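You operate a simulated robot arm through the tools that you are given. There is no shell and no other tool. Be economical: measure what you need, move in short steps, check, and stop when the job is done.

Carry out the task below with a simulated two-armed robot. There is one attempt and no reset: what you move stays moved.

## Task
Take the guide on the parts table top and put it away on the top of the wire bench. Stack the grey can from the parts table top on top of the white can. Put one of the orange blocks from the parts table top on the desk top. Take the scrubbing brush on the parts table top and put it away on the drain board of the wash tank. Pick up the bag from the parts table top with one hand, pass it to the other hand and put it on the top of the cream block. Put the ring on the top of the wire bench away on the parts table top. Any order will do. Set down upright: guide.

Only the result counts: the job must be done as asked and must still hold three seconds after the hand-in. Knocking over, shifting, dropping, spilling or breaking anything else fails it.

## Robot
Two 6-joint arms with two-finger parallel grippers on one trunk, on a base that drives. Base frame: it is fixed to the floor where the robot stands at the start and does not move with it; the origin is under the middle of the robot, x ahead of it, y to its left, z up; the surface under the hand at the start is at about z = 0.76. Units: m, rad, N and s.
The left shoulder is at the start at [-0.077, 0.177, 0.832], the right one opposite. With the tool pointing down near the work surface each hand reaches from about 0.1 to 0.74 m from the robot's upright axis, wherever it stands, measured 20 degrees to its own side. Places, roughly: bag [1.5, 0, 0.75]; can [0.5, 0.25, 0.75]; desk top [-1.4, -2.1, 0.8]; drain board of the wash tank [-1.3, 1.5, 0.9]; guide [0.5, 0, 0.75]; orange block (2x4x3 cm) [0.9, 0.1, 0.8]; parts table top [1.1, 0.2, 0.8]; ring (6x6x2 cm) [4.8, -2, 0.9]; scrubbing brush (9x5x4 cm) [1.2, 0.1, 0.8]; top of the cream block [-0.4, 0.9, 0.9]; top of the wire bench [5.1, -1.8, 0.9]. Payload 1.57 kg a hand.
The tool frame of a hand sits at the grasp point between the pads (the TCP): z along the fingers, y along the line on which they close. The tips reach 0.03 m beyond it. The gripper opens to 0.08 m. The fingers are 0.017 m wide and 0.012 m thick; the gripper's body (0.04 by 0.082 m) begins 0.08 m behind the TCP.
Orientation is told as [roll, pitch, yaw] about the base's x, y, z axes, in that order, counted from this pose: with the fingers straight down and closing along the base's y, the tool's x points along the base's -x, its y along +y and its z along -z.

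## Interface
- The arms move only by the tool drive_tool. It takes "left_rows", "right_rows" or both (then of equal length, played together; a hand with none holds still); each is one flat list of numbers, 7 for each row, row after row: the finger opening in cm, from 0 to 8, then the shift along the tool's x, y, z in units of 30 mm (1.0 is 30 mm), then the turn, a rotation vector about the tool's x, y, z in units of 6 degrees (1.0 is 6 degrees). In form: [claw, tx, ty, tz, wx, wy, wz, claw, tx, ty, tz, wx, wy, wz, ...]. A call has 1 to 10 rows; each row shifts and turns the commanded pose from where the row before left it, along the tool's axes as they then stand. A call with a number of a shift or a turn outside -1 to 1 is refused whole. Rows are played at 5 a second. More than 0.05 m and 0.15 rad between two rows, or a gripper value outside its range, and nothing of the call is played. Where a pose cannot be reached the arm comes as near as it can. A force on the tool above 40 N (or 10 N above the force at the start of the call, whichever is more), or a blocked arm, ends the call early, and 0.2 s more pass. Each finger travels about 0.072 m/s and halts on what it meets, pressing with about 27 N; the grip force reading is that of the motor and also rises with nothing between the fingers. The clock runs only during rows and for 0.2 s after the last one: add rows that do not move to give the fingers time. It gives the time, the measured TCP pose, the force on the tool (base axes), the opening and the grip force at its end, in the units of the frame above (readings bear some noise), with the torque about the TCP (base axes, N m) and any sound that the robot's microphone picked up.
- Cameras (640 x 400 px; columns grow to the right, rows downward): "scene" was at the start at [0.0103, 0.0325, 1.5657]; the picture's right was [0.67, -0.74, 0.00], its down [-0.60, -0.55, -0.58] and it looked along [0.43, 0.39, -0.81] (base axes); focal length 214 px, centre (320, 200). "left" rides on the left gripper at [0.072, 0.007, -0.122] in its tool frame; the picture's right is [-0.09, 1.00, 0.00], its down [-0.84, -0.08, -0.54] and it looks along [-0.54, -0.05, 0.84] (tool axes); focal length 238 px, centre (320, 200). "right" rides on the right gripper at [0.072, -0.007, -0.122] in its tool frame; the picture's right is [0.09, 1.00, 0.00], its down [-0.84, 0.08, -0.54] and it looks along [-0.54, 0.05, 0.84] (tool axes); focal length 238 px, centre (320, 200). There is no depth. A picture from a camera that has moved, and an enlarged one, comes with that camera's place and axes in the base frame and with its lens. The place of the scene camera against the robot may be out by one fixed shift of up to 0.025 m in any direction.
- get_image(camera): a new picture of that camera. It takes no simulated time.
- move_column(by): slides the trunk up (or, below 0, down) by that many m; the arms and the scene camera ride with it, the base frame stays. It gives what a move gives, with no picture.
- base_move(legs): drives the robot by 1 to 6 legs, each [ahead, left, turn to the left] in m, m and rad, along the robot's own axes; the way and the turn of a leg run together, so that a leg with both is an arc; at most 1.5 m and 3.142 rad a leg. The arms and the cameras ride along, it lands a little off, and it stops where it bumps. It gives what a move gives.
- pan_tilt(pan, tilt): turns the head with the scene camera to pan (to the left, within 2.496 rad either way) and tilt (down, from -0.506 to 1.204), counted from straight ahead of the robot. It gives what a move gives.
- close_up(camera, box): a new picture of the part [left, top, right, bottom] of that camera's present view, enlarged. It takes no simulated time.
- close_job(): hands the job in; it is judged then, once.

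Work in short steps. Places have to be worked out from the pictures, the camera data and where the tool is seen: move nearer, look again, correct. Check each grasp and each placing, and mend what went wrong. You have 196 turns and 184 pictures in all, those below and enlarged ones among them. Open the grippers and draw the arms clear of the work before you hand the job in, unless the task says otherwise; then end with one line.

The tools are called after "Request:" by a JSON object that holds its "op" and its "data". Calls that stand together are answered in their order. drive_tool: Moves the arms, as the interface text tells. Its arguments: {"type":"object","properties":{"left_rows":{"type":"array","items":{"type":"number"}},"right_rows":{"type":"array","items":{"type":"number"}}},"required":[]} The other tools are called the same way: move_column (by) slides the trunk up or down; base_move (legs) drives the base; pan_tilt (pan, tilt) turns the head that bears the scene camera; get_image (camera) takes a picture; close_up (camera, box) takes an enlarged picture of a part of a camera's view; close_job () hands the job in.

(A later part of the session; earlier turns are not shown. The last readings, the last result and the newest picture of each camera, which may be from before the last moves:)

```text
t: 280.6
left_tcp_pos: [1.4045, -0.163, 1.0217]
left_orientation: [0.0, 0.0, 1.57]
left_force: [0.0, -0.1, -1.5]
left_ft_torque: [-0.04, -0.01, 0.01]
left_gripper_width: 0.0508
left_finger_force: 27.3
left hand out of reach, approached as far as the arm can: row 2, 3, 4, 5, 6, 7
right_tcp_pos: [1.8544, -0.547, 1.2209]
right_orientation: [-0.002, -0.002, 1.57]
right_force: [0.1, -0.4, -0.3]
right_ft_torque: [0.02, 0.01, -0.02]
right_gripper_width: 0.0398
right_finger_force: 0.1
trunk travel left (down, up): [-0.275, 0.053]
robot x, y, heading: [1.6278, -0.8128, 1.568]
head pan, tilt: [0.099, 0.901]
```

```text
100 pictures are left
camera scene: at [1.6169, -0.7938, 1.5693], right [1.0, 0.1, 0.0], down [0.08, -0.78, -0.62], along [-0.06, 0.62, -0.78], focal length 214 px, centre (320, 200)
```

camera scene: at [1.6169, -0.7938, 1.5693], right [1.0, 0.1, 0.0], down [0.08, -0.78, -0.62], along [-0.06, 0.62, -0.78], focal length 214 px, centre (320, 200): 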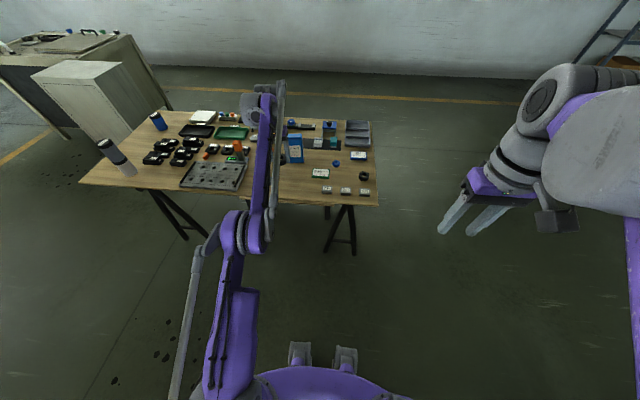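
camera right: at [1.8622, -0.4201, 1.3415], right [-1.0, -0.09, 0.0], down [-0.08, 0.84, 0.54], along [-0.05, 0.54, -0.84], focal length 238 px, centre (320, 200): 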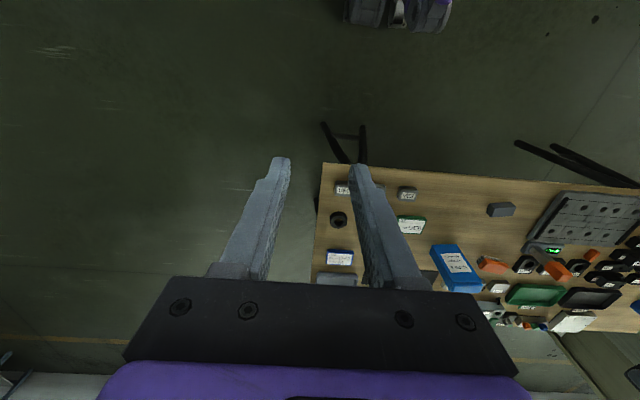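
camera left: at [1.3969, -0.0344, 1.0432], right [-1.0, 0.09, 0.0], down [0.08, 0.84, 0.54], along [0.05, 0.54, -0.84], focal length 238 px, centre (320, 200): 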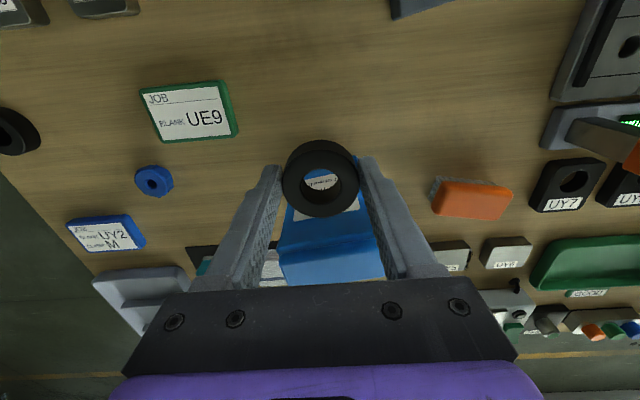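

It's simply the straight-arm limit (singularity). Small retracting moves work; I try a pure pull-back.

Request:
{"op": "drive_tool", "data": {"left_rows": [3.5, 0.3, 0, -0.3, 0, 0, 0, 3.5, 0.5, 0, -0.5, 0, 0, 0, 3.5, 0.6, 0, -0.3, 0, 0, 0, 3.5, 0.8, 0, 0, 0, 0, 0, 3.5, 0.9, 0, 0, 0, 0, 0, 3.5, 0.9, 0, 0, 0, 0, 0, 3.5, 0, 0, 0, 0, 0, 0]}}

Request:
{"op": "get_image", "data": {"camera": "scene"}}

```text
t: 282.2
left_tcp_pos: [1.4039, -0.2403, 1.0557]
left_orientation: [0.0, 0.0, 1.569]
left_force: [0.4, -0.5, -2.5]
left_ft_torque: [-0.03, -0.04, 0.01]
left_gripper_width: 0.0508
left_finger_force: 27.0
left hand out of reach, approached as far as the arm can: row 5, 6
right_tcp_pos: [1.8541, -0.5459, 1.2208]
right_orientation: [0.001, 0.0, 1.57]
right_force: [-0.3, 0.2, -1.3]
right_ft_torque: [0.03, 0.03, 0.0]
right_gripper_width: 0.0401
right_finger_force: 0.1
trunk travel left (down, up): [-0.275, 0.053]
robot x, y, heading: [1.6297, -0.814, 1.573]
head pan, tilt: [0.099, 0.901]
```

```text
99 pictures are left
camera scene: at [1.6169, -0.7938, 1.5693], right [1.0, 0.1, 0.0], down [0.08, -0.78, -0.62], along [-0.06, 0.62, -0.78], focal length 214 px, centre (320, 200)
```

scene: 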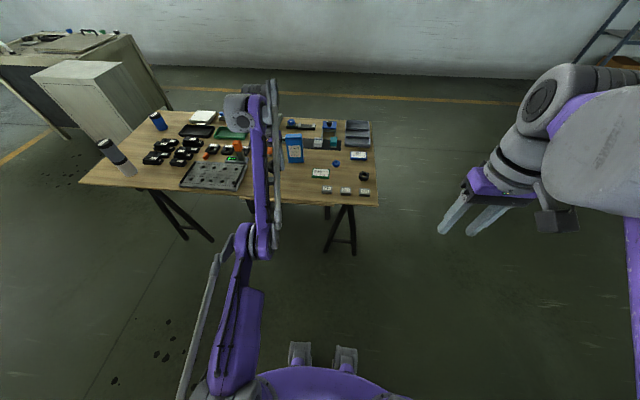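

The elbow is stuck in the low branch. I turn to face the free corridor (+x) so I can exercise the left arm safely.

Request:
{"op": "base_move", "data": {"legs": [[0, 0.2, 0], [0, 0, -1.57]]}}

Request:
{"op": "drive_tool", "data": {"left_rows": [3.5, -1, 0, 0.3, 0, 0, 0, 3.5, -1, 0, 0.3, 0, 0, 0, 3.5, -1, 0, 0.5, 0, 0, 0, 3.5, -0.5, 0, 1, 0, 0, 0, 3.5, 0, 0, 1, 0, 0, 0, 3.5, 0, 0, 1, 0, 0, 0, 3.5, 0, 0, 1, 0, 0, 0, 3.5, 0.3, 0, 1, 0, 0, 0, 3.5, 0.6, 0, 1, 0, 0, 0, 3.5, 1, 0, 0.5, 0, 0, 0]}}

```text
t: 288.4
left_tcp_pos: [2.0041, -0.606, 1.0552]
left_orientation: [-0.002, 0.0, -0.032]
left_force: [0.4, 0.2, -2.3]
left_ft_torque: [0.02, -0.01, 0.03]
left_gripper_width: 0.0506
left_finger_force: 26.2
right_tcp_pos: [1.6832, -1.0479, 1.2211]
right_orientation: [0.0, 0.0, -0.033]
right_force: [0.3, -0.1, -1.0]
right_ft_torque: [0.05, 0.0, 0.01]
right_gripper_width: 0.04
right_finger_force: 0.1
trunk travel left (down, up): [-0.275, 0.053]
robot x, y, heading: [1.4238, -0.8145, -0.03]
head pan, tilt: [0.099, 0.901]
```

```text
t: 290.6
left_tcp_pos: [2.1151, -0.6065, 0.8604]
left_orientation: [0.0, 0.003, -0.03]
left_force: [0.7, 0.0, -2.3]
left_ft_torque: [-0.02, 0.05, -0.02]
left_gripper_width: 0.0508
left_finger_force: 27.1
left hand out of reach, approached as far as the arm can: row 3, 8, 9, 10
right_tcp_pos: [1.6838, -1.0481, 1.2209]
right_orientation: [-0.001, -0.001, -0.031]
right_force: [0.3, 0.3, 1.3]
right_ft_torque: [0.02, 0.01, -0.04]
right_gripper_width: 0.0401
right_finger_force: 0.0
trunk travel left (down, up): [-0.275, 0.053]
robot x, y, heading: [1.4219, -0.8085, -0.032]
head pan, tilt: [0.099, 0.901]
```

Request:
{"op": "drive_tool", "data": {"left_rows": [3.5, 0, 0, -1, 0, 0, 0, 3.5, 0, 0, -1, 0, 0, 0, 3.5, 0, 0, -1, 0, 0, 0, 3.5, 0, 0, -1, 0, 0, 0, 3.5, 0.9, 0, 0.3, 0, 0, 0, 3.5, 0.9, 0, 0.3, 0, 0, 0, 3.5, 0.9, 0, 0.3, 0, 0, 0, 3.5, 0.9, 0, 0.3, 0, 0, 0, 3.5, 0.9, 0, 0.3, 0, 0, 0, 3.5, 0.9, 0, 0.3, 0, 0, 0]}}

Request:
{"op": "get_image", "data": {"camera": "scene"}}

```text
t: 292.9
left_tcp_pos: [2.0049, -0.6004, 1.0045]
left_orientation: [-0.001, 0.003, -0.03]
left_force: [-1.1, -0.2, -1.8]
left_ft_torque: [-0.01, 0.03, 0.0]
left_gripper_width: 0.0507
left_finger_force: 26.5
left hand out of reach, approached as far as the arm can: row 3, 4, 6, 7, 8, 9, 10
right_tcp_pos: [1.6838, -1.0476, 1.2204]
right_orientation: [0.001, 0.0, -0.032]
right_force: [-0.1, -0.4, 0.3]
right_ft_torque: [0.0, -0.06, 0.04]
right_gripper_width: 0.0401
right_finger_force: 0.1
trunk travel left (down, up): [-0.275, 0.053]
robot x, y, heading: [1.4252, -0.8126, -0.03]
head pan, tilt: [0.099, 0.901]
```

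```text
98 pictures are left
camera scene: at [1.4575, -0.821, 1.5694], right [0.07, -1.0, 0.0], down [-0.78, -0.05, -0.62], along [0.62, 0.04, -0.78], focal length 214 px, centre (320, 200)
```

scene: 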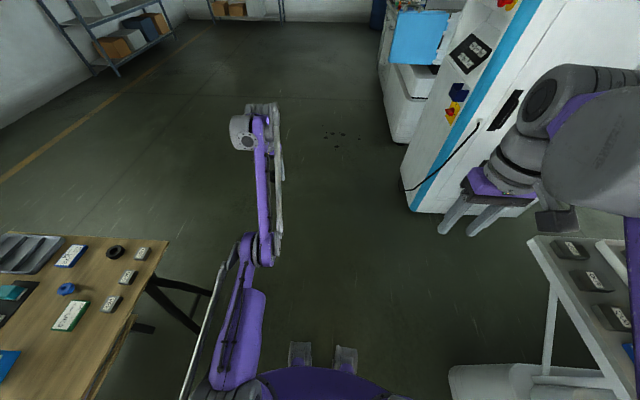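

Request:
{"op": "drive_tool", "data": {"left_rows": [3.5, -0.88, 0, 0.46, 0, 0, 0, 3.5, -0.88, 0, 0.46, 0, 0, 0, 3.5, -0.88, 0, 0.46, 0, 0, 0, 3.5, -0.88, 0, 0.46, 0, 0, 0, 3.5, -0.88, 0, 0.46, 0, 0, 0, 3.5, 0.18, 0, 1, 0, 0, 0, 3.5, 0.18, 0, 1, 0, 0, 0, 3.5, 0.18, 0, 1, 0, 0, 0, 3.5, 0.18, 0, 1, 0, 0, 0, 3.5, 0.18, 0, 1, 0, 0, 0]}}

Request:
{"op": "drive_tool", "data": {"left_rows": [3.5, 0.5, 0, 0.8, 0, 0, 0, 3.5, 0.5, 0, 0.8, 0, 0, 0, 3.5, 0.5, 0, 0.8, 0, 0, 0]}}

```text
t: 295.1
left_tcp_pos: [2.1285, -0.5996, 0.8144]
left_orientation: [-0.003, 0.003, -0.032]
left_force: [-0.2, -0.8, -2.5]
left_ft_torque: [0.0, 0.02, 0.01]
left_gripper_width: 0.0507
left_finger_force: 27.3
left hand out of reach, approached as far as the arm can: row 5, 7, 8, 9, 10
right_tcp_pos: [1.6841, -1.0481, 1.2216]
right_orientation: [0.0, 0.002, -0.031]
right_force: [-0.1, 0.7, -0.5]
right_ft_torque: [-0.02, 0.04, -0.02]
right_gripper_width: 0.04
right_finger_force: 0.0
trunk travel left (down, up): [-0.275, 0.053]
robot x, y, heading: [1.4243, -0.8111, -0.025]
head pan, tilt: [0.099, 0.901]
```

```text
t: 295.9
left_tcp_pos: [2.1227, -0.5977, 0.7451]
left_orientation: [-0.001, 0.0, -0.033]
left_force: [-0.2, 0.3, -3.9]
left_ft_torque: [0.03, 0.0, -0.02]
left_gripper_width: 0.0506
left_finger_force: 26.8
left hand out of reach, approached as far as the arm can: row 1, 2
right_tcp_pos: [1.6834, -1.0479, 1.2206]
right_orientation: [0.001, 0.0, -0.032]
right_force: [-0.3, -0.4, -0.8]
right_ft_torque: [0.04, -0.02, 0.01]
right_gripper_width: 0.0399
right_finger_force: 0.0
trunk travel left (down, up): [-0.275, 0.053]
robot x, y, heading: [1.4249, -0.8087, -0.03]
head pan, tilt: [0.099, 0.901]
```

Request:
{"op": "drive_tool", "data": {"left_rows": [3.5, 0.6, 0, 0.3, 0, 0, 0, 3.5, 0.6, 0, 0.3, 0, 0, 0, 3.5, 0.6, 0, 0.3, 0, 0, 0, 3.5, 0.6, 0, 0.3, 0, 0, 0]}}

Request:
{"op": "get_image", "data": {"camera": "scene"}}

```text
t: 296.9
left_tcp_pos: [2.0466, -0.5959, 0.7089]
left_orientation: [0.0, 0.0, -0.032]
left_force: [0.3, 0.0, -2.8]
left_ft_torque: [0.02, 0.0, 0.0]
left_gripper_width: 0.0506
left_finger_force: 27.1
right_tcp_pos: [1.6842, -1.0479, 1.2207]
right_orientation: [0.0, 0.001, -0.032]
right_force: [-0.1, -0.8, 0.7]
right_ft_torque: [0.0, 0.0, -0.01]
right_gripper_width: 0.04
right_finger_force: 0.0
trunk travel left (down, up): [-0.275, 0.053]
robot x, y, heading: [1.4207, -0.8073, -0.031]
head pan, tilt: [0.099, 0.901]
```

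```text
97 pictures are left
camera scene: at [1.4579, -0.8211, 1.5693], right [0.07, -1.0, 0.0], down [-0.78, -0.05, -0.62], along [0.62, 0.04, -0.78], focal length 214 px, centre (320, 200)
```

scene: 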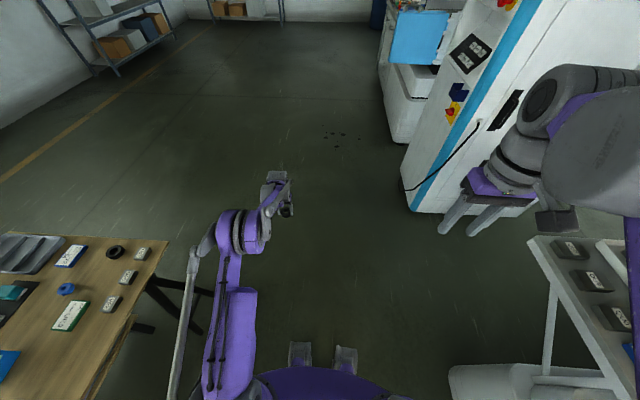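

Flipped back: elbow is up again and tracking. Raise and tuck the left hand (avoiding full stretch from now on).

Request:
{"op": "drive_tool", "data": {"left_rows": [3.5, 0.8, 0, -0.8, 0, 0, 0, 3.5, 0.8, 0, -0.8, 0, 0, 0, 3.5, 0.8, 0, -0.8, 0, 0, 0, 3.5, 0.8, 0, -1, 0, 0, 0, 3.5, 0.8, 0, -1, 0, 0, 0, 3.5, 0.6, 0, -1, 0, 0, 0, 3.5, 0, 0, -1, 0, 0, 0, 3.5, 0, 0, -1, 0, 0, 0, 3.5, 0, 0, -1, 0, 0, 0, 3.5, 0, 0, -1, 0, 0, 0]}}

Request:
{"op": "drive_tool", "data": {"left_rows": [3.5, 0, 0, -1, 0, 0, 0, 3.5, 0, 0, -1, 0, 0, 0, 3.5, 0, 0, -1, 0, 0, 0, 3.5, 0, 0, 0, 0, 0, 0]}}

```text
t: 299.1
left_tcp_pos: [1.9102, -0.59, 0.9915]
left_orientation: [0.002, 0.001, -0.031]
left_force: [0.3, 0.5, -2.0]
left_ft_torque: [-0.03, 0.0, 0.03]
left_gripper_width: 0.0505
left_finger_force: 27.0
right_tcp_pos: [1.6826, -1.0479, 1.2207]
right_orientation: [0.0, 0.0, -0.032]
right_force: [-0.9, -0.3, -0.9]
right_ft_torque: [0.0, 0.01, -0.01]
right_gripper_width: 0.0401
right_finger_force: 0.0
trunk travel left (down, up): [-0.275, 0.053]
robot x, y, heading: [1.4256, -0.8072, -0.03]
head pan, tilt: [0.099, 0.901]
```

```text
t: 300.1
left_tcp_pos: [1.9101, -0.5893, 1.0841]
left_orientation: [0.002, -0.001, -0.031]
left_force: [0.4, 0.1, -3.1]
left_ft_torque: [0.01, 0.01, 0.02]
left_gripper_width: 0.0509
left_finger_force: 27.0
right_tcp_pos: [1.6854, -1.0476, 1.2205]
right_orientation: [0.0, 0.0, -0.032]
right_force: [0.2, -0.3, -0.2]
right_ft_torque: [0.01, -0.01, -0.01]
right_gripper_width: 0.0398
right_finger_force: 0.1
trunk travel left (down, up): [-0.275, 0.053]
robot x, y, heading: [1.4275, -0.8116, -0.029]
head pan, tilt: [0.099, 0.901]
```

Turn back to the table and approach at (1.6,-0.6).

Request:
{"op": "base_move", "data": {"legs": [[0, 0, 1.6], [0, -0.18, 0], [0.22, 0, 0]]}}

Request:
{"op": "get_image", "data": {"camera": "left"}}

```text
t: 307.5
left_tcp_pos: [1.3588, -0.1157, 1.0832]
left_orientation: [0.0, 0.0, 1.585]
left_force: [0.2, -0.6, -2.3]
left_ft_torque: [-0.06, 0.03, 0.0]
left_gripper_width: 0.0506
left_finger_force: 26.6
right_tcp_pos: [1.8273, -0.3203, 1.2204]
right_orientation: [0.0, 0.0, 1.584]
right_force: [0.3, 1.1, 0.1]
right_ft_torque: [0.0, 0.01, 0.01]
right_gripper_width: 0.0402
right_finger_force: 0.0
trunk travel left (down, up): [-0.275, 0.053]
robot x, y, heading: [1.6022, -0.5882, 1.586]
head pan, tilt: [0.099, 0.901]
```

```text
96 pictures are left
camera left: at [1.3535, -0.1885, 1.2049], right [-1.0, 0.08, 0.0], down [0.07, 0.84, 0.54], along [0.04, 0.54, -0.84], focal length 238 px, centre (320, 200)
```

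left: 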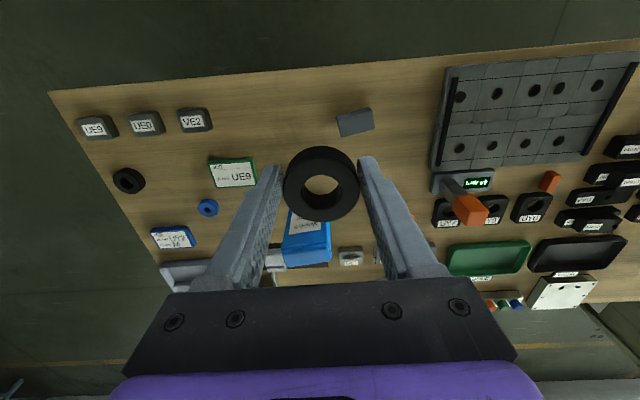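

Target spot (1.405,-0.06) still free. Move and descend.

Request:
{"op": "drive_tool", "data": {"left_rows": [3.5, -0.62, -0.52, 0.5, 0, 0, 0, 3.5, -0.62, -0.52, 0.5, 0, 0, 0, 3.5, -0.62, -0.52, 0.5, 0, 0, 0, 3.5, 0, 0, 0.9, 0, 0, 0, 3.5, 0, 0, 0.9, 0, 0, 0, 3.5, 0, 0, 0.9, 0, 0, 0, 3.5, 0, 0, 0.9, 0, 0, 0, 3.5, 0, 0, 0.9, 0, 0, 0, 3.5, 0, 0, 0.9, 0, 0, 0, 3.5, 0, 0, 0, 0, 0, 0]}}

Request:
{"op": "get_image", "data": {"camera": "left"}}

```text
t: 309.7
left_tcp_pos: [1.4051, -0.0595, 0.875]
left_orientation: [-0.001, -0.001, 1.586]
left_force: [0.2, 0.9, -1.6]
left_ft_torque: [-0.01, 0.02, -0.01]
left_gripper_width: 0.0506
left_finger_force: 26.8
right_tcp_pos: [1.8282, -0.321, 1.221]
right_orientation: [0.0, -0.001, 1.586]
right_force: [0.2, -0.3, 0.2]
right_ft_torque: [0.01, 0.01, 0.0]
right_gripper_width: 0.0401
right_finger_force: 0.0
trunk travel left (down, up): [-0.275, 0.053]
robot x, y, heading: [1.6018, -0.592, 1.584]
head pan, tilt: [0.099, 0.901]
```

```text
95 pictures are left
camera left: at [1.3989, -0.1318, 0.9975], right [-1.0, 0.08, 0.0], down [0.07, 0.84, 0.54], along [0.04, 0.54, -0.84], focal length 238 px, centre (320, 200)
```

left: 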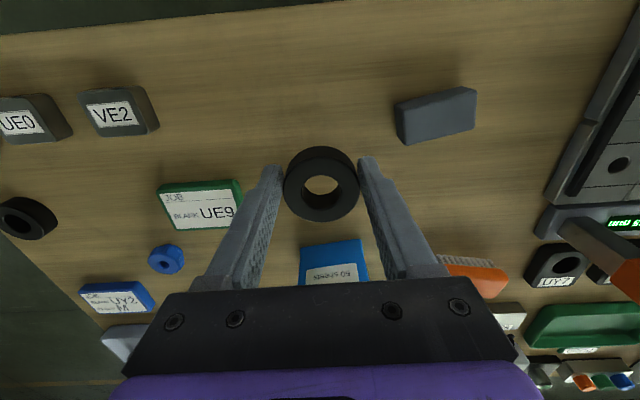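

Clear. Lower to contact.

Request:
{"op": "drive_tool", "data": {"left_rows": [3.5, 0, 0, 0.8, 0, 0, 0, 3.5, 0, 0, 0.8, 0, 0, 0, 3.5, 0, 0, 0.6, 0, 0, 0, 3.5, 0, 0, 0.2, 0, 0, 0, 3.5, 0, 0, 0.15, 0, 0, 0, 3.5, 0, 0, 0, 0, 0, 0]}}

```text
t: 311.1
left_tcp_pos: [1.4056, -0.0612, 0.7995]
left_orientation: [0.001, -0.002, 1.585]
left_force: [-0.5, 0.0, -3.0]
left_ft_torque: [-0.02, -0.01, -0.01]
left_gripper_width: 0.0506
left_finger_force: 27.0
right_tcp_pos: [1.8277, -0.3199, 1.2208]
right_orientation: [-0.001, -0.001, 1.584]
right_force: [0.4, -0.3, -1.2]
right_ft_torque: [-0.01, -0.02, 0.03]
right_gripper_width: 0.04
right_finger_force: 0.0
trunk travel left (down, up): [-0.275, 0.053]
robot x, y, heading: [1.602, -0.5892, 1.58]
head pan, tilt: [0.099, 0.901]
```

Request:
{"op": "drive_tool", "data": {"left_rows": [3.5, 0, 0, 0.1, 0, 0, 0, 3.5, 0, 0, 0.08, 0, 0, 0, 3.5, 0, 0, 0, 0, 0, 0]}}

```text
t: 311.9
left_tcp_pos: [1.4055, -0.0599, 0.7951]
left_orientation: [0.001, -0.001, 1.585]
left_force: [0.7, -1.2, -2.6]
left_ft_torque: [-0.02, -0.02, 0.0]
left_gripper_width: 0.0506
left_finger_force: 26.7
right_tcp_pos: [1.8275, -0.3201, 1.2213]
right_orientation: [-0.001, -0.001, 1.585]
right_force: [0.8, -0.1, -0.7]
right_ft_torque: [-0.01, 0.02, -0.03]
right_gripper_width: 0.0403
right_finger_force: 0.0
trunk travel left (down, up): [-0.275, 0.053]
robot x, y, heading: [1.6031, -0.5883, 1.586]
head pan, tilt: [0.099, 0.901]
```

Nearly down (tips ~4 mm above table); lower 3 mm, release and rise.

Request:
{"op": "drive_tool", "data": {"left_rows": [3.5, 0, 0, 0.09, 0, 0, 0, 3.5, 0, 0, 0, 0, 0, 0, 6.5, 0, 0, 0, 0, 0, 0, 7, 0, 0, 0, 0, 0, 0, 7, 0, 0, -0.3, 0, 0, 0, 7, 0, 0, -0.8, 0, 0, 0, 7, 0, 0, -1, 0, 0, 0, 7, 0, 0, -1, 0, 0, 0, 7, 0, 0, -1, 0, 0, 0, 7, 0, 0, -1, 0, 0, 0]}}

Request:
{"op": "get_image", "data": {"camera": "left"}}

Request:
{"op": "get_image", "data": {"camera": "scene"}}

```text
t: 314.1
left_tcp_pos: [1.4057, -0.0585, 0.9468]
left_orientation: [0.0, -0.001, 1.585]
left_force: [-0.2, 0.2, 0.3]
left_ft_torque: [0.01, -0.01, -0.01]
left_gripper_width: 0.07
left_finger_force: 0.0
right_tcp_pos: [1.8291, -0.3211, 1.2219]
right_orientation: [-0.001, 0.0, 1.584]
right_force: [0.4, -0.1, -0.7]
right_ft_torque: [0.0, 0.0, -0.01]
right_gripper_width: 0.0399
right_finger_force: 0.1
trunk travel left (down, up): [-0.275, 0.053]
robot x, y, heading: [1.6049, -0.5864, 1.581]
head pan, tilt: [0.099, 0.901]
```

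```text
94 pictures are left
camera left: at [1.4006, -0.1314, 1.068], right [-1.0, 0.08, 0.0], down [0.07, 0.84, 0.54], along [0.04, 0.54, -0.84], focal length 238 px, centre (320, 200)
```

left: 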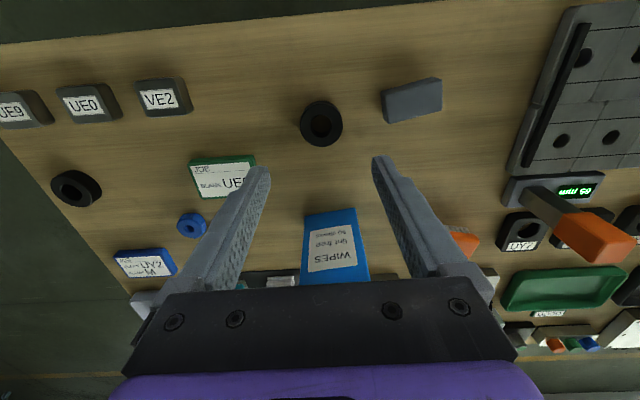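

```text
93 pictures are left
camera scene: at [1.5933, -0.5718, 1.5693], right [0.99, 0.11, 0.0], down [0.09, -0.78, -0.62], along [-0.07, 0.62, -0.78], focal length 214 px, centre (320, 200)
```

scene: 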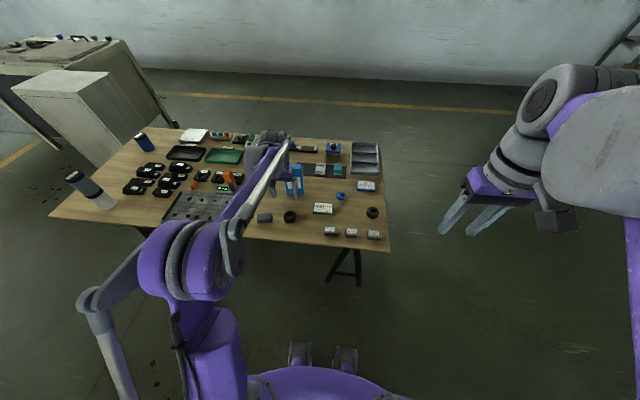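

Ring is placed. Now the bag ("WIPES"); I take a close look from both cameras.

Request:
{"op": "close_up", "data": {"camera": "left", "box": [230, 180, 430, 300]}}

Request:
{"op": "close_up", "data": {"camera": "scene", "box": [230, 130, 390, 230]}}

Request:
{"op": "get_image", "data": {"camera": "right"}}

```text
3.20 times, centred on (330, 240) of left
camera zoom: at [1.4006, -0.1314, 1.068], right [-1.0, 0.08, 0.0], down [0.07, 0.84, 0.54], along [0.04, 0.54, -0.84], focal length 763 px, centre (288, 72)
```

zoom: 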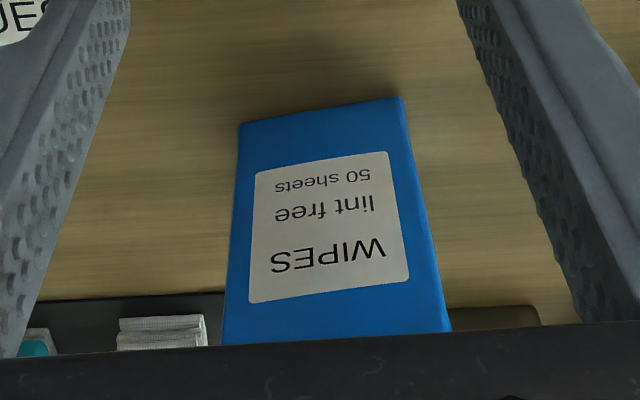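

```text
4.00 times, centred on (310, 180) of scene
camera zoom: at [1.5933, -0.5718, 1.5693], right [0.99, 0.11, 0.0], down [0.09, -0.78, -0.62], along [-0.07, 0.62, -0.78], focal length 858 px, centre (360, 280)
```

zoom: 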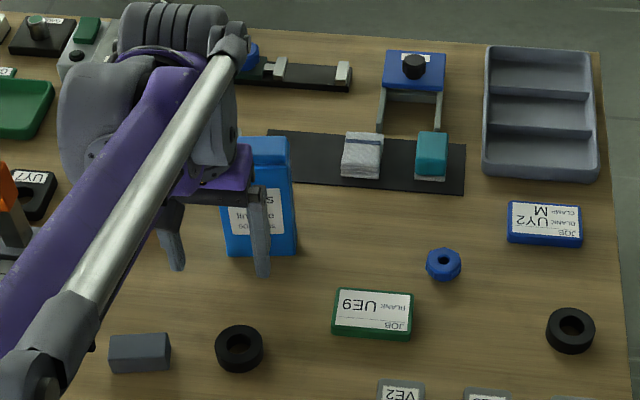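

```text
90 pictures are left
camera right: at [1.8362, -0.3928, 1.3415], right [-0.99, -0.11, 0.0], down [-0.09, 0.84, 0.54], along [-0.06, 0.54, -0.84], focal length 238 px, centre (320, 200)
```

right: 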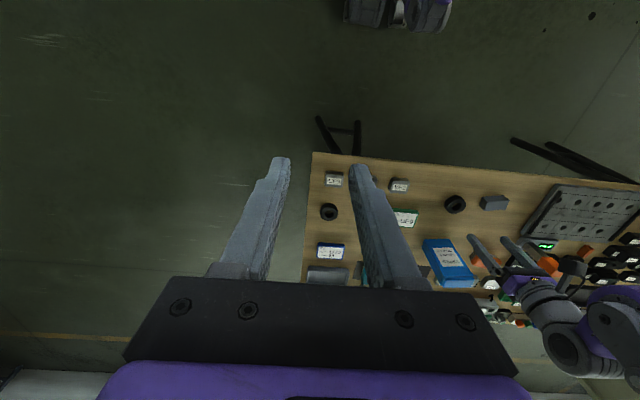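

The bag is the upright blue WIPES pack (≈8×4.5×16 cm, centred ≈(1.402,0.113), top z≈0.92). I tuck the left arm and yaw the right gripper 90° so it closes across the bag's thickness.

Request:
{"op": "drive_tool", "data": {"left_rows": [7, 0, 0, -0.9, 0, 0, 0, 7, 0, 0, -0.9, 0, 0, 0, 7, 0.7, 0, -0.9, 0, 0, 0, 7, 0.7, 0, -0.9, 0, 0, 0, 7, 0.7, 0, -0.9, 0, 0, 0, 7, 0.7, 0, -0.9, 0, 0, 0, 7, 0.7, 0, 0, 0, 0, 0, 7, 0.7, 0, 0, 0, 0, 0, 7, 0.7, 0, 0, 0, 0, 0, 7, 0, 0, 0, 0, 0, 0], "right_rows": [8, 0, 0, 0, 0, 0, -1, 8, 0, 0, 0, 0, 0, -1, 8, 0, 0, 0, 0, 0, -1, 8, 0, 0, 0, 0, 0, -1, 8, 0, 0, 0, 0, 0, -1, 8, 0, 0, 0, 0, 0, -1, 8, 0, 0, 0, 0, 0, -1, 8, 0, 0, 0, 0, 0, -1, 8, 0, 0, 0, 0, 0, -1, 8, 0, 0, 0, 0, 0, -1]}}

Request:
{"op": "drive_tool", "data": {"right_rows": [8, 0, 0, 0, 0, 0, -1, 8, 0, 0, 0, 0, 0, -1, 8, 0, 0, 0, 0, 0, -1, 8, 0, 0, 0, 0, 0, -1, 8, 0, 0, 0, 0, 0, -1, 8, 0, 0, 0, 0, 0, 0]}}

Request:
{"op": "get_image", "data": {"camera": "scene"}}

```text
t: 316.3
left_tcp_pos: [1.4085, -0.2054, 1.1074]
left_orientation: [0.003, 0.001, 1.584]
left_force: [-0.2, -0.9, -0.4]
left_ft_torque: [0.01, -0.02, -0.02]
left_gripper_width: 0.0699
left_finger_force: 0.0
right_tcp_pos: [1.829, -0.3217, 1.2204]
right_orientation: [0.0, 0.0, 2.633]
right_force: [0.3, 0.5, -0.9]
right_ft_torque: [-0.01, 0.0, -0.04]
right_gripper_width: 0.0798
right_finger_force: 0.1
trunk travel left (down, up): [-0.275, 0.053]
robot x, y, heading: [1.6048, -0.5849, 1.581]
head pan, tilt: [0.099, 0.901]
```

```text
t: 317.7
left_tcp_pos: [1.4097, -0.2056, 1.1077]
left_orientation: [0.0, 0.0, 1.584]
left_force: [-0.1, -0.3, 0.0]
left_ft_torque: [0.0, -0.03, -0.02]
left_gripper_width: 0.0699
left_finger_force: 0.1
right_tcp_pos: [1.8287, -0.3204, 1.2199]
right_orientation: [-0.001, 0.0, -3.127]
right_force: [0.1, 0.0, -0.4]
right_ft_torque: [0.0, 0.0, -0.03]
right_gripper_width: 0.08
right_finger_force: 0.1
trunk travel left (down, up): [-0.275, 0.053]
robot x, y, heading: [1.604, -0.589, 1.585]
head pan, tilt: [0.099, 0.901]
```

```text
89 pictures are left
camera scene: at [1.5932, -0.5715, 1.5693], right [0.99, 0.11, 0.0], down [0.09, -0.78, -0.62], along [-0.07, 0.62, -0.78], focal length 214 px, centre (320, 200)
```

scene: 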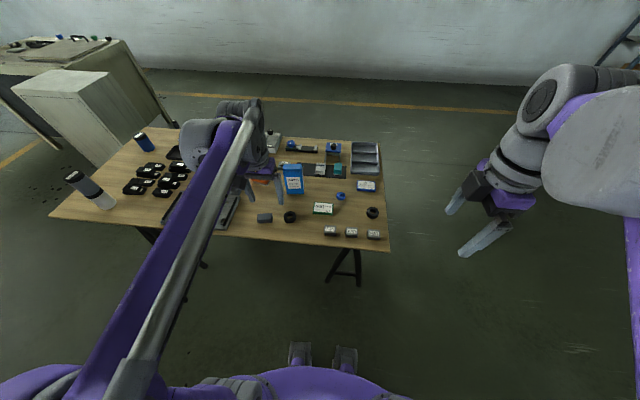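

Now shift the base so the bag is in front of the right arm.

Request:
{"op": "base_move", "data": {"legs": [[0, 0.28, 0], [0.12, 0, 0]]}}

Request:
{"op": "get_image", "data": {"camera": "scene"}}

Request:
{"op": "get_image", "data": {"camera": "left"}}

```text
t: 321.6
left_tcp_pos: [1.1283, -0.0917, 1.1076]
left_orientation: [-0.001, 0.0, 1.582]
left_force: [0.6, 0.3, 1.0]
left_ft_torque: [-0.01, 0.0, 0.0]
left_gripper_width: 0.0702
left_finger_force: 0.0
right_tcp_pos: [1.5478, -0.2069, 1.2207]
right_orientation: [-0.002, -0.001, -3.13]
right_force: [-0.6, -1.0, 0.2]
right_ft_torque: [-0.05, -0.01, -0.03]
right_gripper_width: 0.08
right_finger_force: 0.0
trunk travel left (down, up): [-0.275, 0.053]
robot x, y, heading: [1.3232, -0.4757, 1.586]
head pan, tilt: [0.099, 0.901]
```

```text
88 pictures are left
camera scene: at [1.3121, -0.4578, 1.5693], right [0.99, 0.11, 0.0], down [0.09, -0.78, -0.62], along [-0.07, 0.62, -0.78], focal length 214 px, centre (320, 200)
```

scene: 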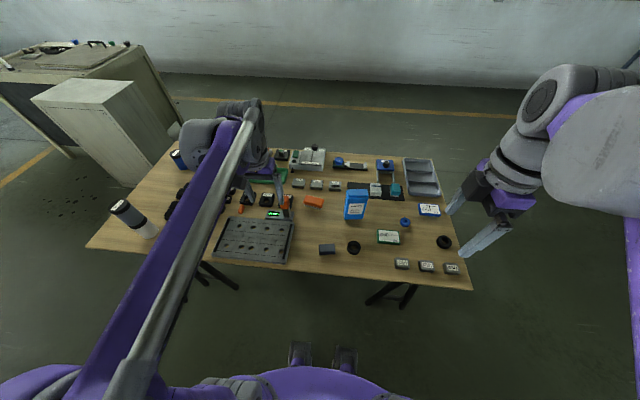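

```text
87 pictures are left
camera left: at [1.1223, -0.1639, 1.2285], right [-1.0, 0.08, 0.0], down [0.07, 0.84, 0.54], along [0.04, 0.54, -0.84], focal length 238 px, centre (320, 200)
```

left: 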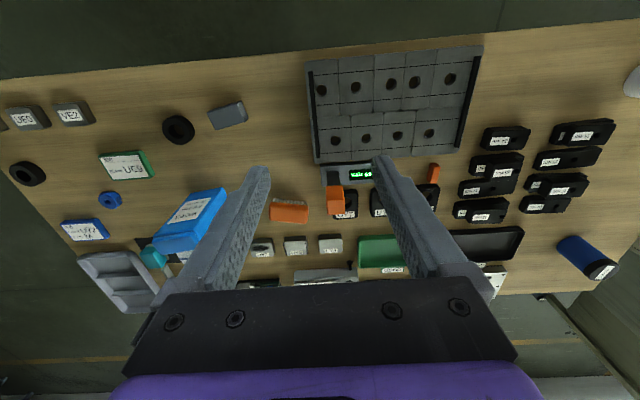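

Request:
{"op": "close_up", "data": {"camera": "scene", "box": [300, 170, 420, 245]}}

Request:
{"op": "close_up", "data": {"camera": "left", "box": [120, 160, 280, 260]}}

```text
5.33 times, centred on (360, 208) of scene
camera zoom: at [1.3121, -0.4578, 1.5693], right [0.99, 0.11, 0.0], down [0.09, -0.78, -0.62], along [-0.07, 0.62, -0.78], focal length 1144 px, centre (107, 160)
```

zoom: 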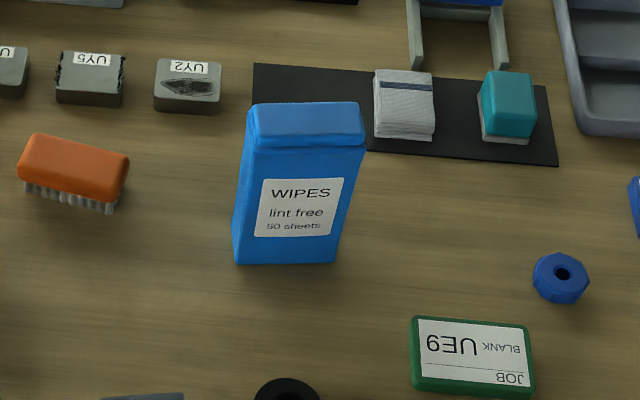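

```text
4.00 times, centred on (200, 210) of left
camera zoom: at [1.1223, -0.1639, 1.2285], right [-1.0, 0.08, 0.0], down [0.07, 0.84, 0.54], along [0.04, 0.54, -0.84], focal length 953 px, centre (800, 160)
```

zoom: 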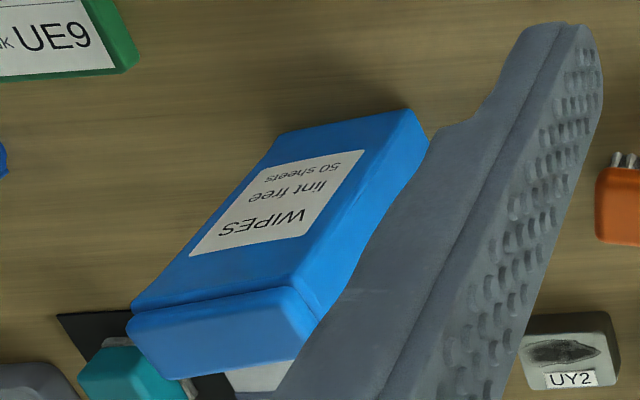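

Bag top centre (1.398,0.111), z≈0.917, tilted ≈7°. I bring the right hand above its right half.

Request:
{"op": "drive_tool", "data": {"right_rows": [8, -0.38, -0.9, 0.6, 0, 0, 0, 8, -0.38, -0.9, 0.6, 0, 0, 0, 8, -0.38, -0.9, 0.6, 0, 0, 0, 8, -0.38, -0.9, 0.6, 0, 0, 0, 8, -0.38, -0.9, 0.6, 0, 0, 0, 8, -0.38, -0.9, 0.6, 0, 0, 0, 8, -0.38, -0.9, 0.6, 0, 0, 0, 8, -0.38, -0.9, 0.6, 0, 0, 0, 8, -0.38, -0.9, 0.6, 0, 0, 0, 8, -0.38, -0.9, 0.4, 0, 0, -0.6]}}

Request:
{"op": "get_image", "data": {"camera": "right"}}

Request:
{"op": "close_up", "data": {"camera": "scene", "box": [300, 120, 460, 220]}}

```text
t: 323.8
left_tcp_pos: [1.1282, -0.091, 1.1067]
left_orientation: [0.001, 0.001, 1.58]
left_force: [1.3, -0.4, -0.5]
left_ft_torque: [-0.03, -0.03, -0.02]
left_gripper_width: 0.07
left_finger_force: 0.1
right_tcp_pos: [1.4321, 0.0632, 1.0471]
right_orientation: [0.001, 0.0, -3.067]
right_force: [0.2, 0.3, -0.2]
right_ft_torque: [0.0, 0.01, -0.03]
right_gripper_width: 0.0801
right_finger_force: 0.1
trunk travel left (down, up): [-0.275, 0.053]
robot x, y, heading: [1.3193, -0.474, 1.583]
head pan, tilt: [0.099, 0.901]
```

```text
84 pictures are left
camera right: at [1.5035, 0.0759, 1.1675], right [0.17, -0.99, 0.0], down [-0.83, -0.14, 0.54], along [-0.53, -0.09, -0.84], focal length 238 px, centre (320, 200)
```

right: 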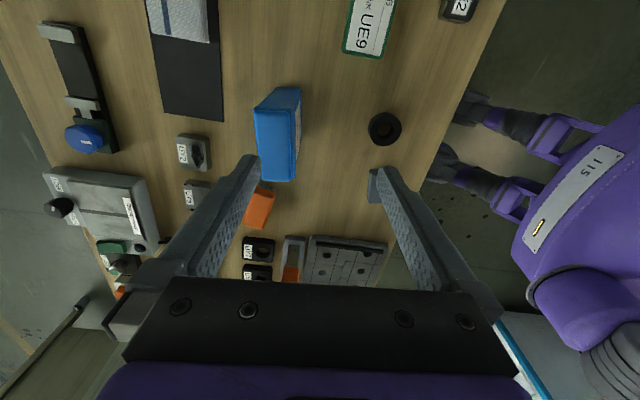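

```text
4.00 times, centred on (380, 170) of scene
camera zoom: at [1.3117, -0.456, 1.5693], right [0.99, 0.11, 0.0], down [0.09, -0.78, -0.62], along [-0.07, 0.62, -0.78], focal length 858 px, centre (80, 320)
```

zoom: 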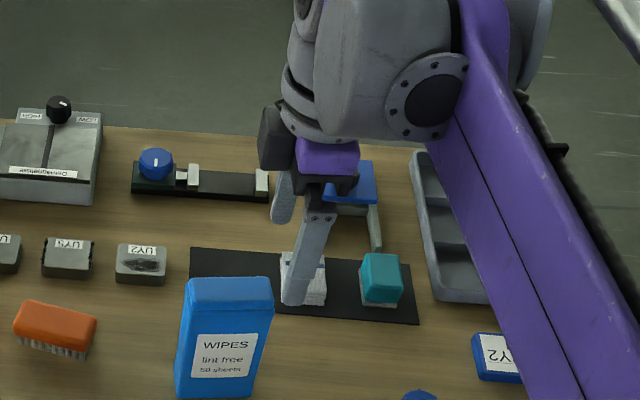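

Fine align above the right half of the bag's top edge.

Request:
{"op": "drive_tool", "data": {"right_rows": [8, -0.14, -0.83, 0, 0, 0, -0.25, 8, -0.14, -0.83, 0, 0, 0, -0.25, 8, 0, 0, 0.9, 0, 0, 0, 8, 0, 0, 0.9, 0, 0, 0, 8, 0, 0, 0, 0, 0, 0]}}

Request:
{"op": "get_image", "data": {"camera": "right"}}

Request:
{"op": "close_up", "data": {"camera": "left", "box": [80, 140, 280, 270]}}

```text
t: 324.9
left_tcp_pos: [1.1293, -0.0909, 1.1074]
left_orientation: [-0.002, 0.0, 1.582]
left_force: [0.1, -0.2, 0.3]
left_ft_torque: [0.03, 0.02, -0.02]
left_gripper_width: 0.0698
left_finger_force: 0.0
right_tcp_pos: [1.4197, 0.1112, 0.9948]
right_orientation: [0.0, 0.0, -3.016]
right_force: [-0.1, -0.4, -0.4]
right_ft_torque: [-0.02, 0.01, 0.04]
right_gripper_width: 0.0801
right_finger_force: 0.0
trunk travel left (down, up): [-0.275, 0.053]
robot x, y, heading: [1.3242, -0.4759, 1.578]
head pan, tilt: [0.099, 0.901]
```

```text
82 pictures are left
camera right: at [1.4901, 0.1265, 1.1145], right [0.22, -0.98, 0.0], down [-0.82, -0.18, 0.54], along [-0.53, -0.12, -0.84], focal length 238 px, centre (320, 200)
```

right: 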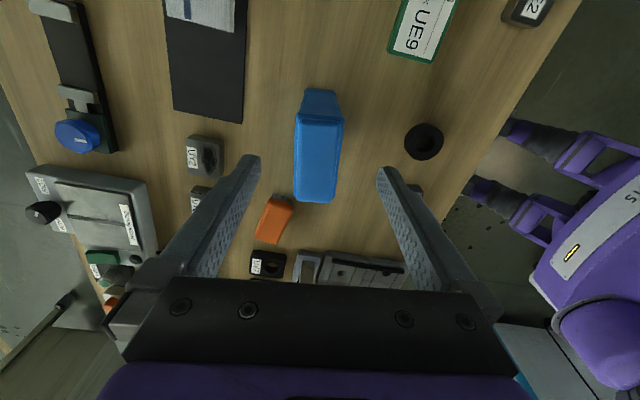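

```text
3.08 times, centred on (180, 205) of left
camera zoom: at [1.1222, -0.1637, 1.2286], right [-1.0, 0.08, 0.0], down [0.07, 0.84, 0.54], along [0.04, 0.54, -0.84], focal length 733 px, centre (751, 185)
```

zoom: 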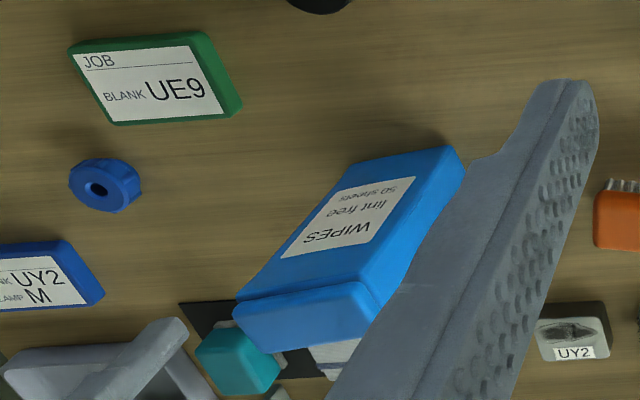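

Well aligned; shift 1 cm to the bag's right end, descend and close.

Request:
{"op": "drive_tool", "data": {"right_rows": [8, 0.3, 0, 0.9, 0, 0, 0, 8, 0, 0, 0.9, 0, 0, 0, 8, 0, 0, 0.9, 0, 0, 0, 8, 0, 0, 0.8, 0, 0, 0, 8, 0, 0, 0, 0, 0, 0, 6, 0, 0, 0, 0, 0, 0, 4, 0, 0, 0, 0, 0, 0, 3, 0, 0, 0, 0, 0, 0, 2.5, 0, 0, 0, 0, 0, 0, 2.5, 0, 0, 0, 0, 0, 0]}}

Request:
{"op": "get_image", "data": {"camera": "right"}}

```text
t: 327.1
left_tcp_pos: [1.1293, -0.0924, 1.1063]
left_orientation: [-0.001, 0.001, 1.581]
left_force: [0.5, 0.7, -0.1]
left_ft_torque: [0.03, 0.01, 0.01]
left_gripper_width: 0.07
left_finger_force: 0.1
right_tcp_pos: [1.4272, 0.1107, 0.8851]
right_orientation: [0.001, -0.001, -3.016]
right_force: [0.6, -0.4, 0.8]
right_ft_torque: [0.0, -0.07, 0.02]
right_gripper_width: 0.0459
right_finger_force: 26.2
trunk travel left (down, up): [-0.275, 0.053]
robot x, y, heading: [1.3258, -0.4782, 1.578]
head pan, tilt: [0.099, 0.901]
```

```text
80 pictures are left
camera right: at [1.4974, 0.1267, 1.0068], right [0.22, -0.98, 0.0], down [-0.82, -0.18, 0.54], along [-0.53, -0.12, -0.84], focal length 238 px, centre (320, 200)
```

right: 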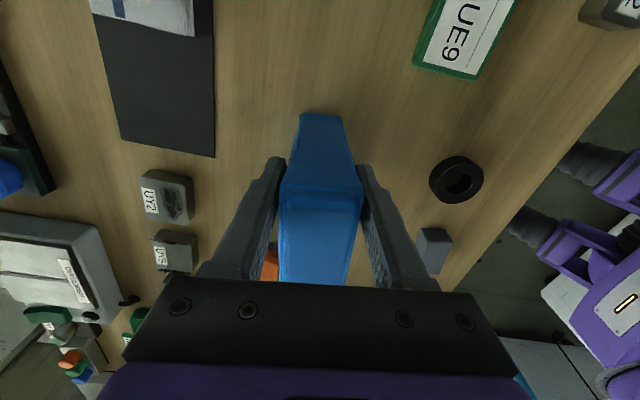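

Gripped (4.6 cm). Lift and pull toward the robot.

Request:
{"op": "drive_tool", "data": {"right_rows": [2.5, 0, 0, -0.4, 0, 0, 0, 2.5, 0, 0, -0.8, 0, 0, 0, 2.5, 0, 0, -0.9, 0, 0, 0, 2.5, 0, 0.3, -0.9, 0, 0, 0, 2.5, 0, 0.5, -0.9, 0, 0, 0, 2.5, 0, 0.6, -0.9, 0, 0, 0, 2.5, 0, 0.6, -0.9, 0, 0, 0, 2.5, 0, 0.6, -0.7, 0, 0, 0, 2.5, 0, 0, 0, 0, 0, 0]}}

Request:
{"op": "get_image", "data": {"camera": "right"}}

Request:
{"op": "get_image", "data": {"camera": "scene"}}

```text
t: 329.1
left_tcp_pos: [1.1285, -0.0921, 1.1061]
left_orientation: [-0.001, 0.002, 1.581]
left_force: [-0.2, 0.6, 0.9]
left_ft_torque: [-0.02, 0.0, -0.02]
left_gripper_width: 0.0699
left_finger_force: 0.1
right_tcp_pos: [1.4377, 0.0335, 1.078]
right_orientation: [0.001, 0.0, -3.016]
right_force: [-0.4, 0.2, -1.9]
right_ft_torque: [-0.02, -0.08, -0.01]
right_gripper_width: 0.0455
right_finger_force: 27.1
trunk travel left (down, up): [-0.275, 0.053]
robot x, y, heading: [1.3228, -0.4745, 1.585]
head pan, tilt: [0.099, 0.901]
```

```text
79 pictures are left
camera right: at [1.5083, 0.0497, 1.199], right [0.22, -0.98, 0.0], down [-0.82, -0.18, 0.54], along [-0.53, -0.12, -0.84], focal length 238 px, centre (320, 200)
```

right: 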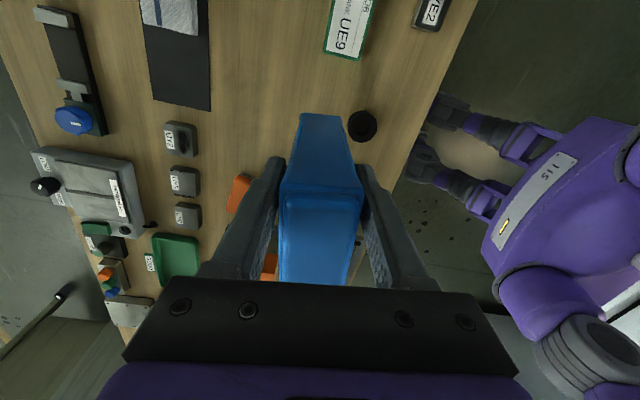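

```text
78 pictures are left
camera scene: at [1.312, -0.4564, 1.5693], right [0.99, 0.11, 0.0], down [0.09, -0.78, -0.62], along [-0.07, 0.62, -0.78], focal length 214 px, centre (320, 200)
```

scene: 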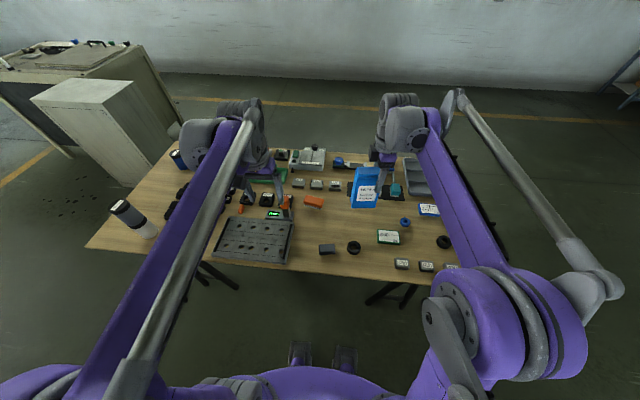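

Bag lifted. Back the base off the table for the handover, then yaw/tilt the left hand while centring the bag.

Request:
{"op": "base_move", "data": {"legs": [[-0.2, 0, 0]]}}

Request:
{"op": "drive_tool", "data": {"left_rows": [8, 0, 0.3, 0, 0, 0, 1, 8, 0, 0, 0, 0, 0, 1, 8, 0, 0, 0, 0, 0, 1, 8, 0, 0, 0, 0, 0, 1, 8, 0, 0, 0, 0, 0, 1, 8, 0, 0, 0, 0, 0, 1, 8, 0, 0, 0, 0, 0, 1, 8, 0, 0, 0, 0, 0, 1, 8, 0, 0, 0, 0, 0, 1, 8, 0, 0, 0, 0, 0, 1], "right_rows": [2.5, 0, 0, 0, 0, 0, 0.3, 2.5, 0, 0, 0, 0, 0, 0.3, 2.5, 0, 0, 0, 0, 0, 0.46, 2.5, -0.5, 0.3, 0, 0, 0, 0, 2.5, -0.5, 0.3, 0, 0, 0, 0, 2.5, -0.5, 0.3, 0, 0, 0, 0, 2.5, -0.5, 0.3, 0, 0, 0, 0, 2.5, 0, 0.3, 0, 0, 0, 0, 2.5, 0, 0, 0, 0, 0, 0, 2.5, 0, 0, 0, 0, 0, 0]}}

Request:
{"op": "drive_tool", "data": {"left_rows": [8, 0, 0, 0, 0, 0, 1, 8, 0, 0, 0, 0, 0, 1, 8, 0, 0, 0, 0, 0, 1, 8, 0, 0, 0, 0, 0, 1, 8, 0, 0, 0, 0, 0, 1, 8, 0, 0, 0, 0, -1, 0, 8, 0, 0, 0, 0, -1, 0, 8, 0, 0, 0, 0, -1, 0, 8, 0, 0, 0, 0, -1, 0, 8, 0, 0, 0, 0, -1, 0]}}

Request:
{"op": "get_image", "data": {"camera": "scene"}}

Request:
{"op": "get_image", "data": {"camera": "left"}}

```text
t: 330.7
left_tcp_pos: [1.1307, -0.2882, 1.106]
left_orientation: [0.001, -0.002, 1.583]
left_force: [-1.1, -0.8, 0.1]
left_ft_torque: [0.0, 0.0, 0.01]
left_gripper_width: 0.0701
left_finger_force: 0.0
right_tcp_pos: [1.4398, -0.1631, 1.0783]
right_orientation: [0.001, 0.0, -3.016]
right_force: [-0.2, -0.9, -2.8]
right_ft_torque: [0.03, -0.05, -0.04]
right_gripper_width: 0.0459
right_finger_force: 26.9
trunk travel left (down, up): [-0.275, 0.053]
robot x, y, heading: [1.3224, -0.671, 1.583]
head pan, tilt: [0.099, 0.901]
```

```text
t: 332.9
left_tcp_pos: [1.1214, -0.2885, 1.1087]
left_orientation: [-0.001, -0.001, 0.532]
left_force: [0.7, -0.4, 0.2]
left_ft_torque: [0.0, -0.01, 0.0]
left_gripper_width: 0.0801
left_finger_force: 0.0
right_tcp_pos: [1.3787, -0.2092, 1.0784]
right_orientation: [-0.003, 0.0, -3.125]
right_force: [0.2, 0.2, -1.7]
right_ft_torque: [0.01, -0.07, -0.02]
right_gripper_width: 0.0459
right_finger_force: 27.3
trunk travel left (down, up): [-0.275, 0.053]
robot x, y, heading: [1.318, -0.6706, 1.582]
head pan, tilt: [0.099, 0.901]
```

```text
t: 335.1
left_tcp_pos: [1.1209, -0.2888, 1.1063]
left_orientation: [0.0, -0.526, 0.01]
left_force: [-0.6, 0.9, 0.0]
left_ft_torque: [-0.01, 0.03, 0.0]
left_gripper_width: 0.0801
left_finger_force: 0.0
right_tcp_pos: [1.3787, -0.2096, 1.0789]
right_orientation: [0.0, 0.001, -3.126]
right_force: [-0.2, 0.3, -2.7]
right_ft_torque: [0.01, -0.07, 0.01]
right_gripper_width: 0.0458
right_finger_force: 27.1
trunk travel left (down, up): [-0.275, 0.053]
robot x, y, heading: [1.3277, -0.6744, 1.581]
head pan, tilt: [0.099, 0.901]
```

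```text
77 pictures are left
camera scene: at [1.3137, -0.6537, 1.5693], right [0.99, 0.11, 0.0], down [0.09, -0.78, -0.62], along [-0.07, 0.62, -0.78], focal length 214 px, centre (320, 200)
```

scene: 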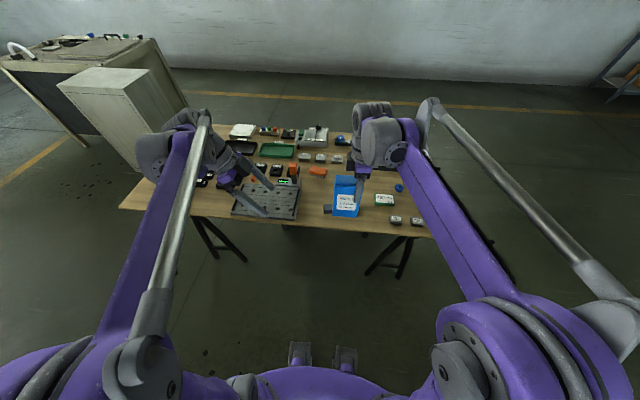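

```text
76 pictures are left
camera left: at [0.9971, -0.2829, 1.1755], right [0.07, 1.0, 0.05], down [0.45, -0.07, 0.89], along [0.89, -0.04, -0.46], focal length 238 px, centre (320, 200)
```

left: 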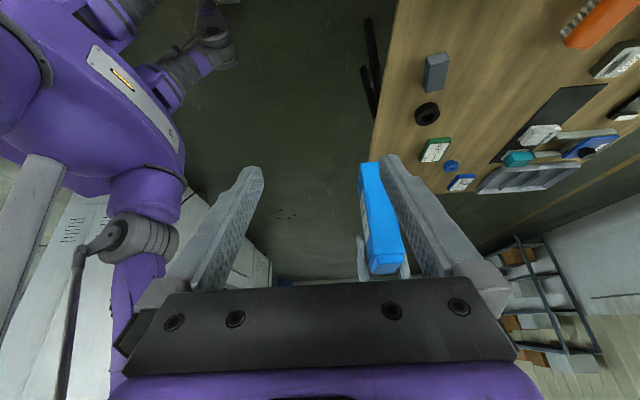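

I tilt the left hand to 45° and move to a pre-grasp position left-above the bag's left edge.

Request:
{"op": "drive_tool", "data": {"left_rows": [8, 0, 0, 0, 0, -0.83, 0, 8, 0, 0, 0, 0, -0.83, 0, 8, 0, 0, 0, 0, -0.84, 0, 8, -0.76, 0.5, 0.3, 0, 0, 0, 8, -0.76, 0.5, 0.4, 0, 0, 0, 8, -0.76, 0.5, 0.4, 0, 0, 0, 8, -0.76, 0.5, 0.4, 0, 0, 0, 8, -0.76, 0.6, 0.4, 0, 0, 0, 8, 0, 0, 0, 0, 0, 0]}}

Request:
{"op": "get_image", "data": {"camera": "left"}}

Request:
{"op": "close_up", "data": {"camera": "scene", "box": [230, 90, 430, 230]}}

```text
t: 337.1
left_tcp_pos: [1.243, -0.2089, 1.1478]
left_orientation: [-0.001, -0.785, 0.012]
left_force: [0.1, -0.9, -0.1]
left_ft_torque: [0.01, 0.01, 0.04]
left_gripper_width: 0.08
left_finger_force: 0.0
right_tcp_pos: [1.3789, -0.2096, 1.0786]
right_orientation: [0.001, 0.002, -3.126]
right_force: [0.1, -0.6, -2.1]
right_ft_torque: [0.01, -0.08, 0.03]
right_gripper_width: 0.046
right_finger_force: 27.1
trunk travel left (down, up): [-0.275, 0.053]
robot x, y, heading: [1.3241, -0.6728, 1.583]
head pan, tilt: [0.099, 0.901]
```

```text
75 pictures are left
camera left: at [1.1047, -0.204, 1.1821], right [0.05, 1.0, 0.06], down [0.21, -0.07, 0.98], along [0.98, -0.04, -0.21], focal length 238 px, centre (320, 200)
```

left: 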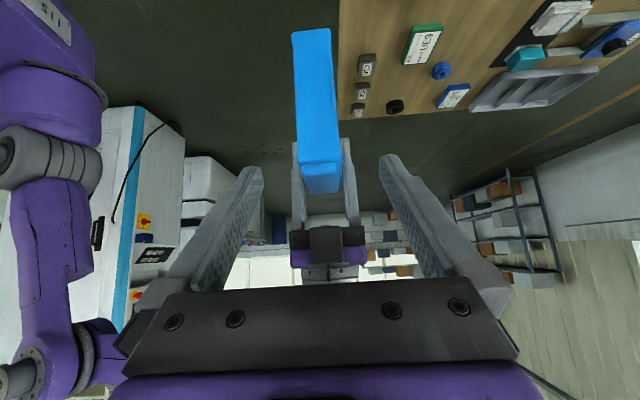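

```text
2.86 times, centred on (330, 160) of scene
camera zoom: at [1.3138, -0.6543, 1.5693], right [0.99, 0.11, 0.0], down [0.09, -0.78, -0.62], along [-0.07, 0.62, -0.78], focal length 613 px, centre (291, 314)
```

zoom: 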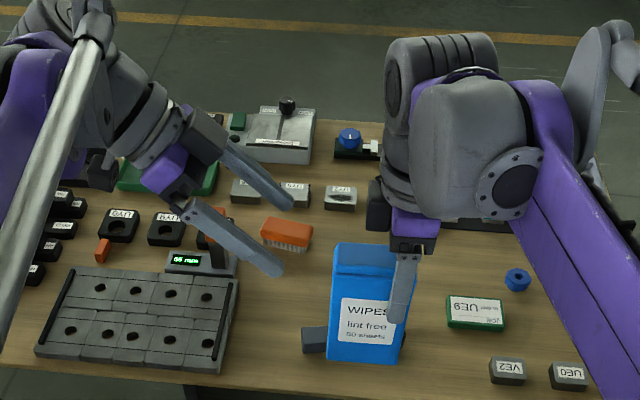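

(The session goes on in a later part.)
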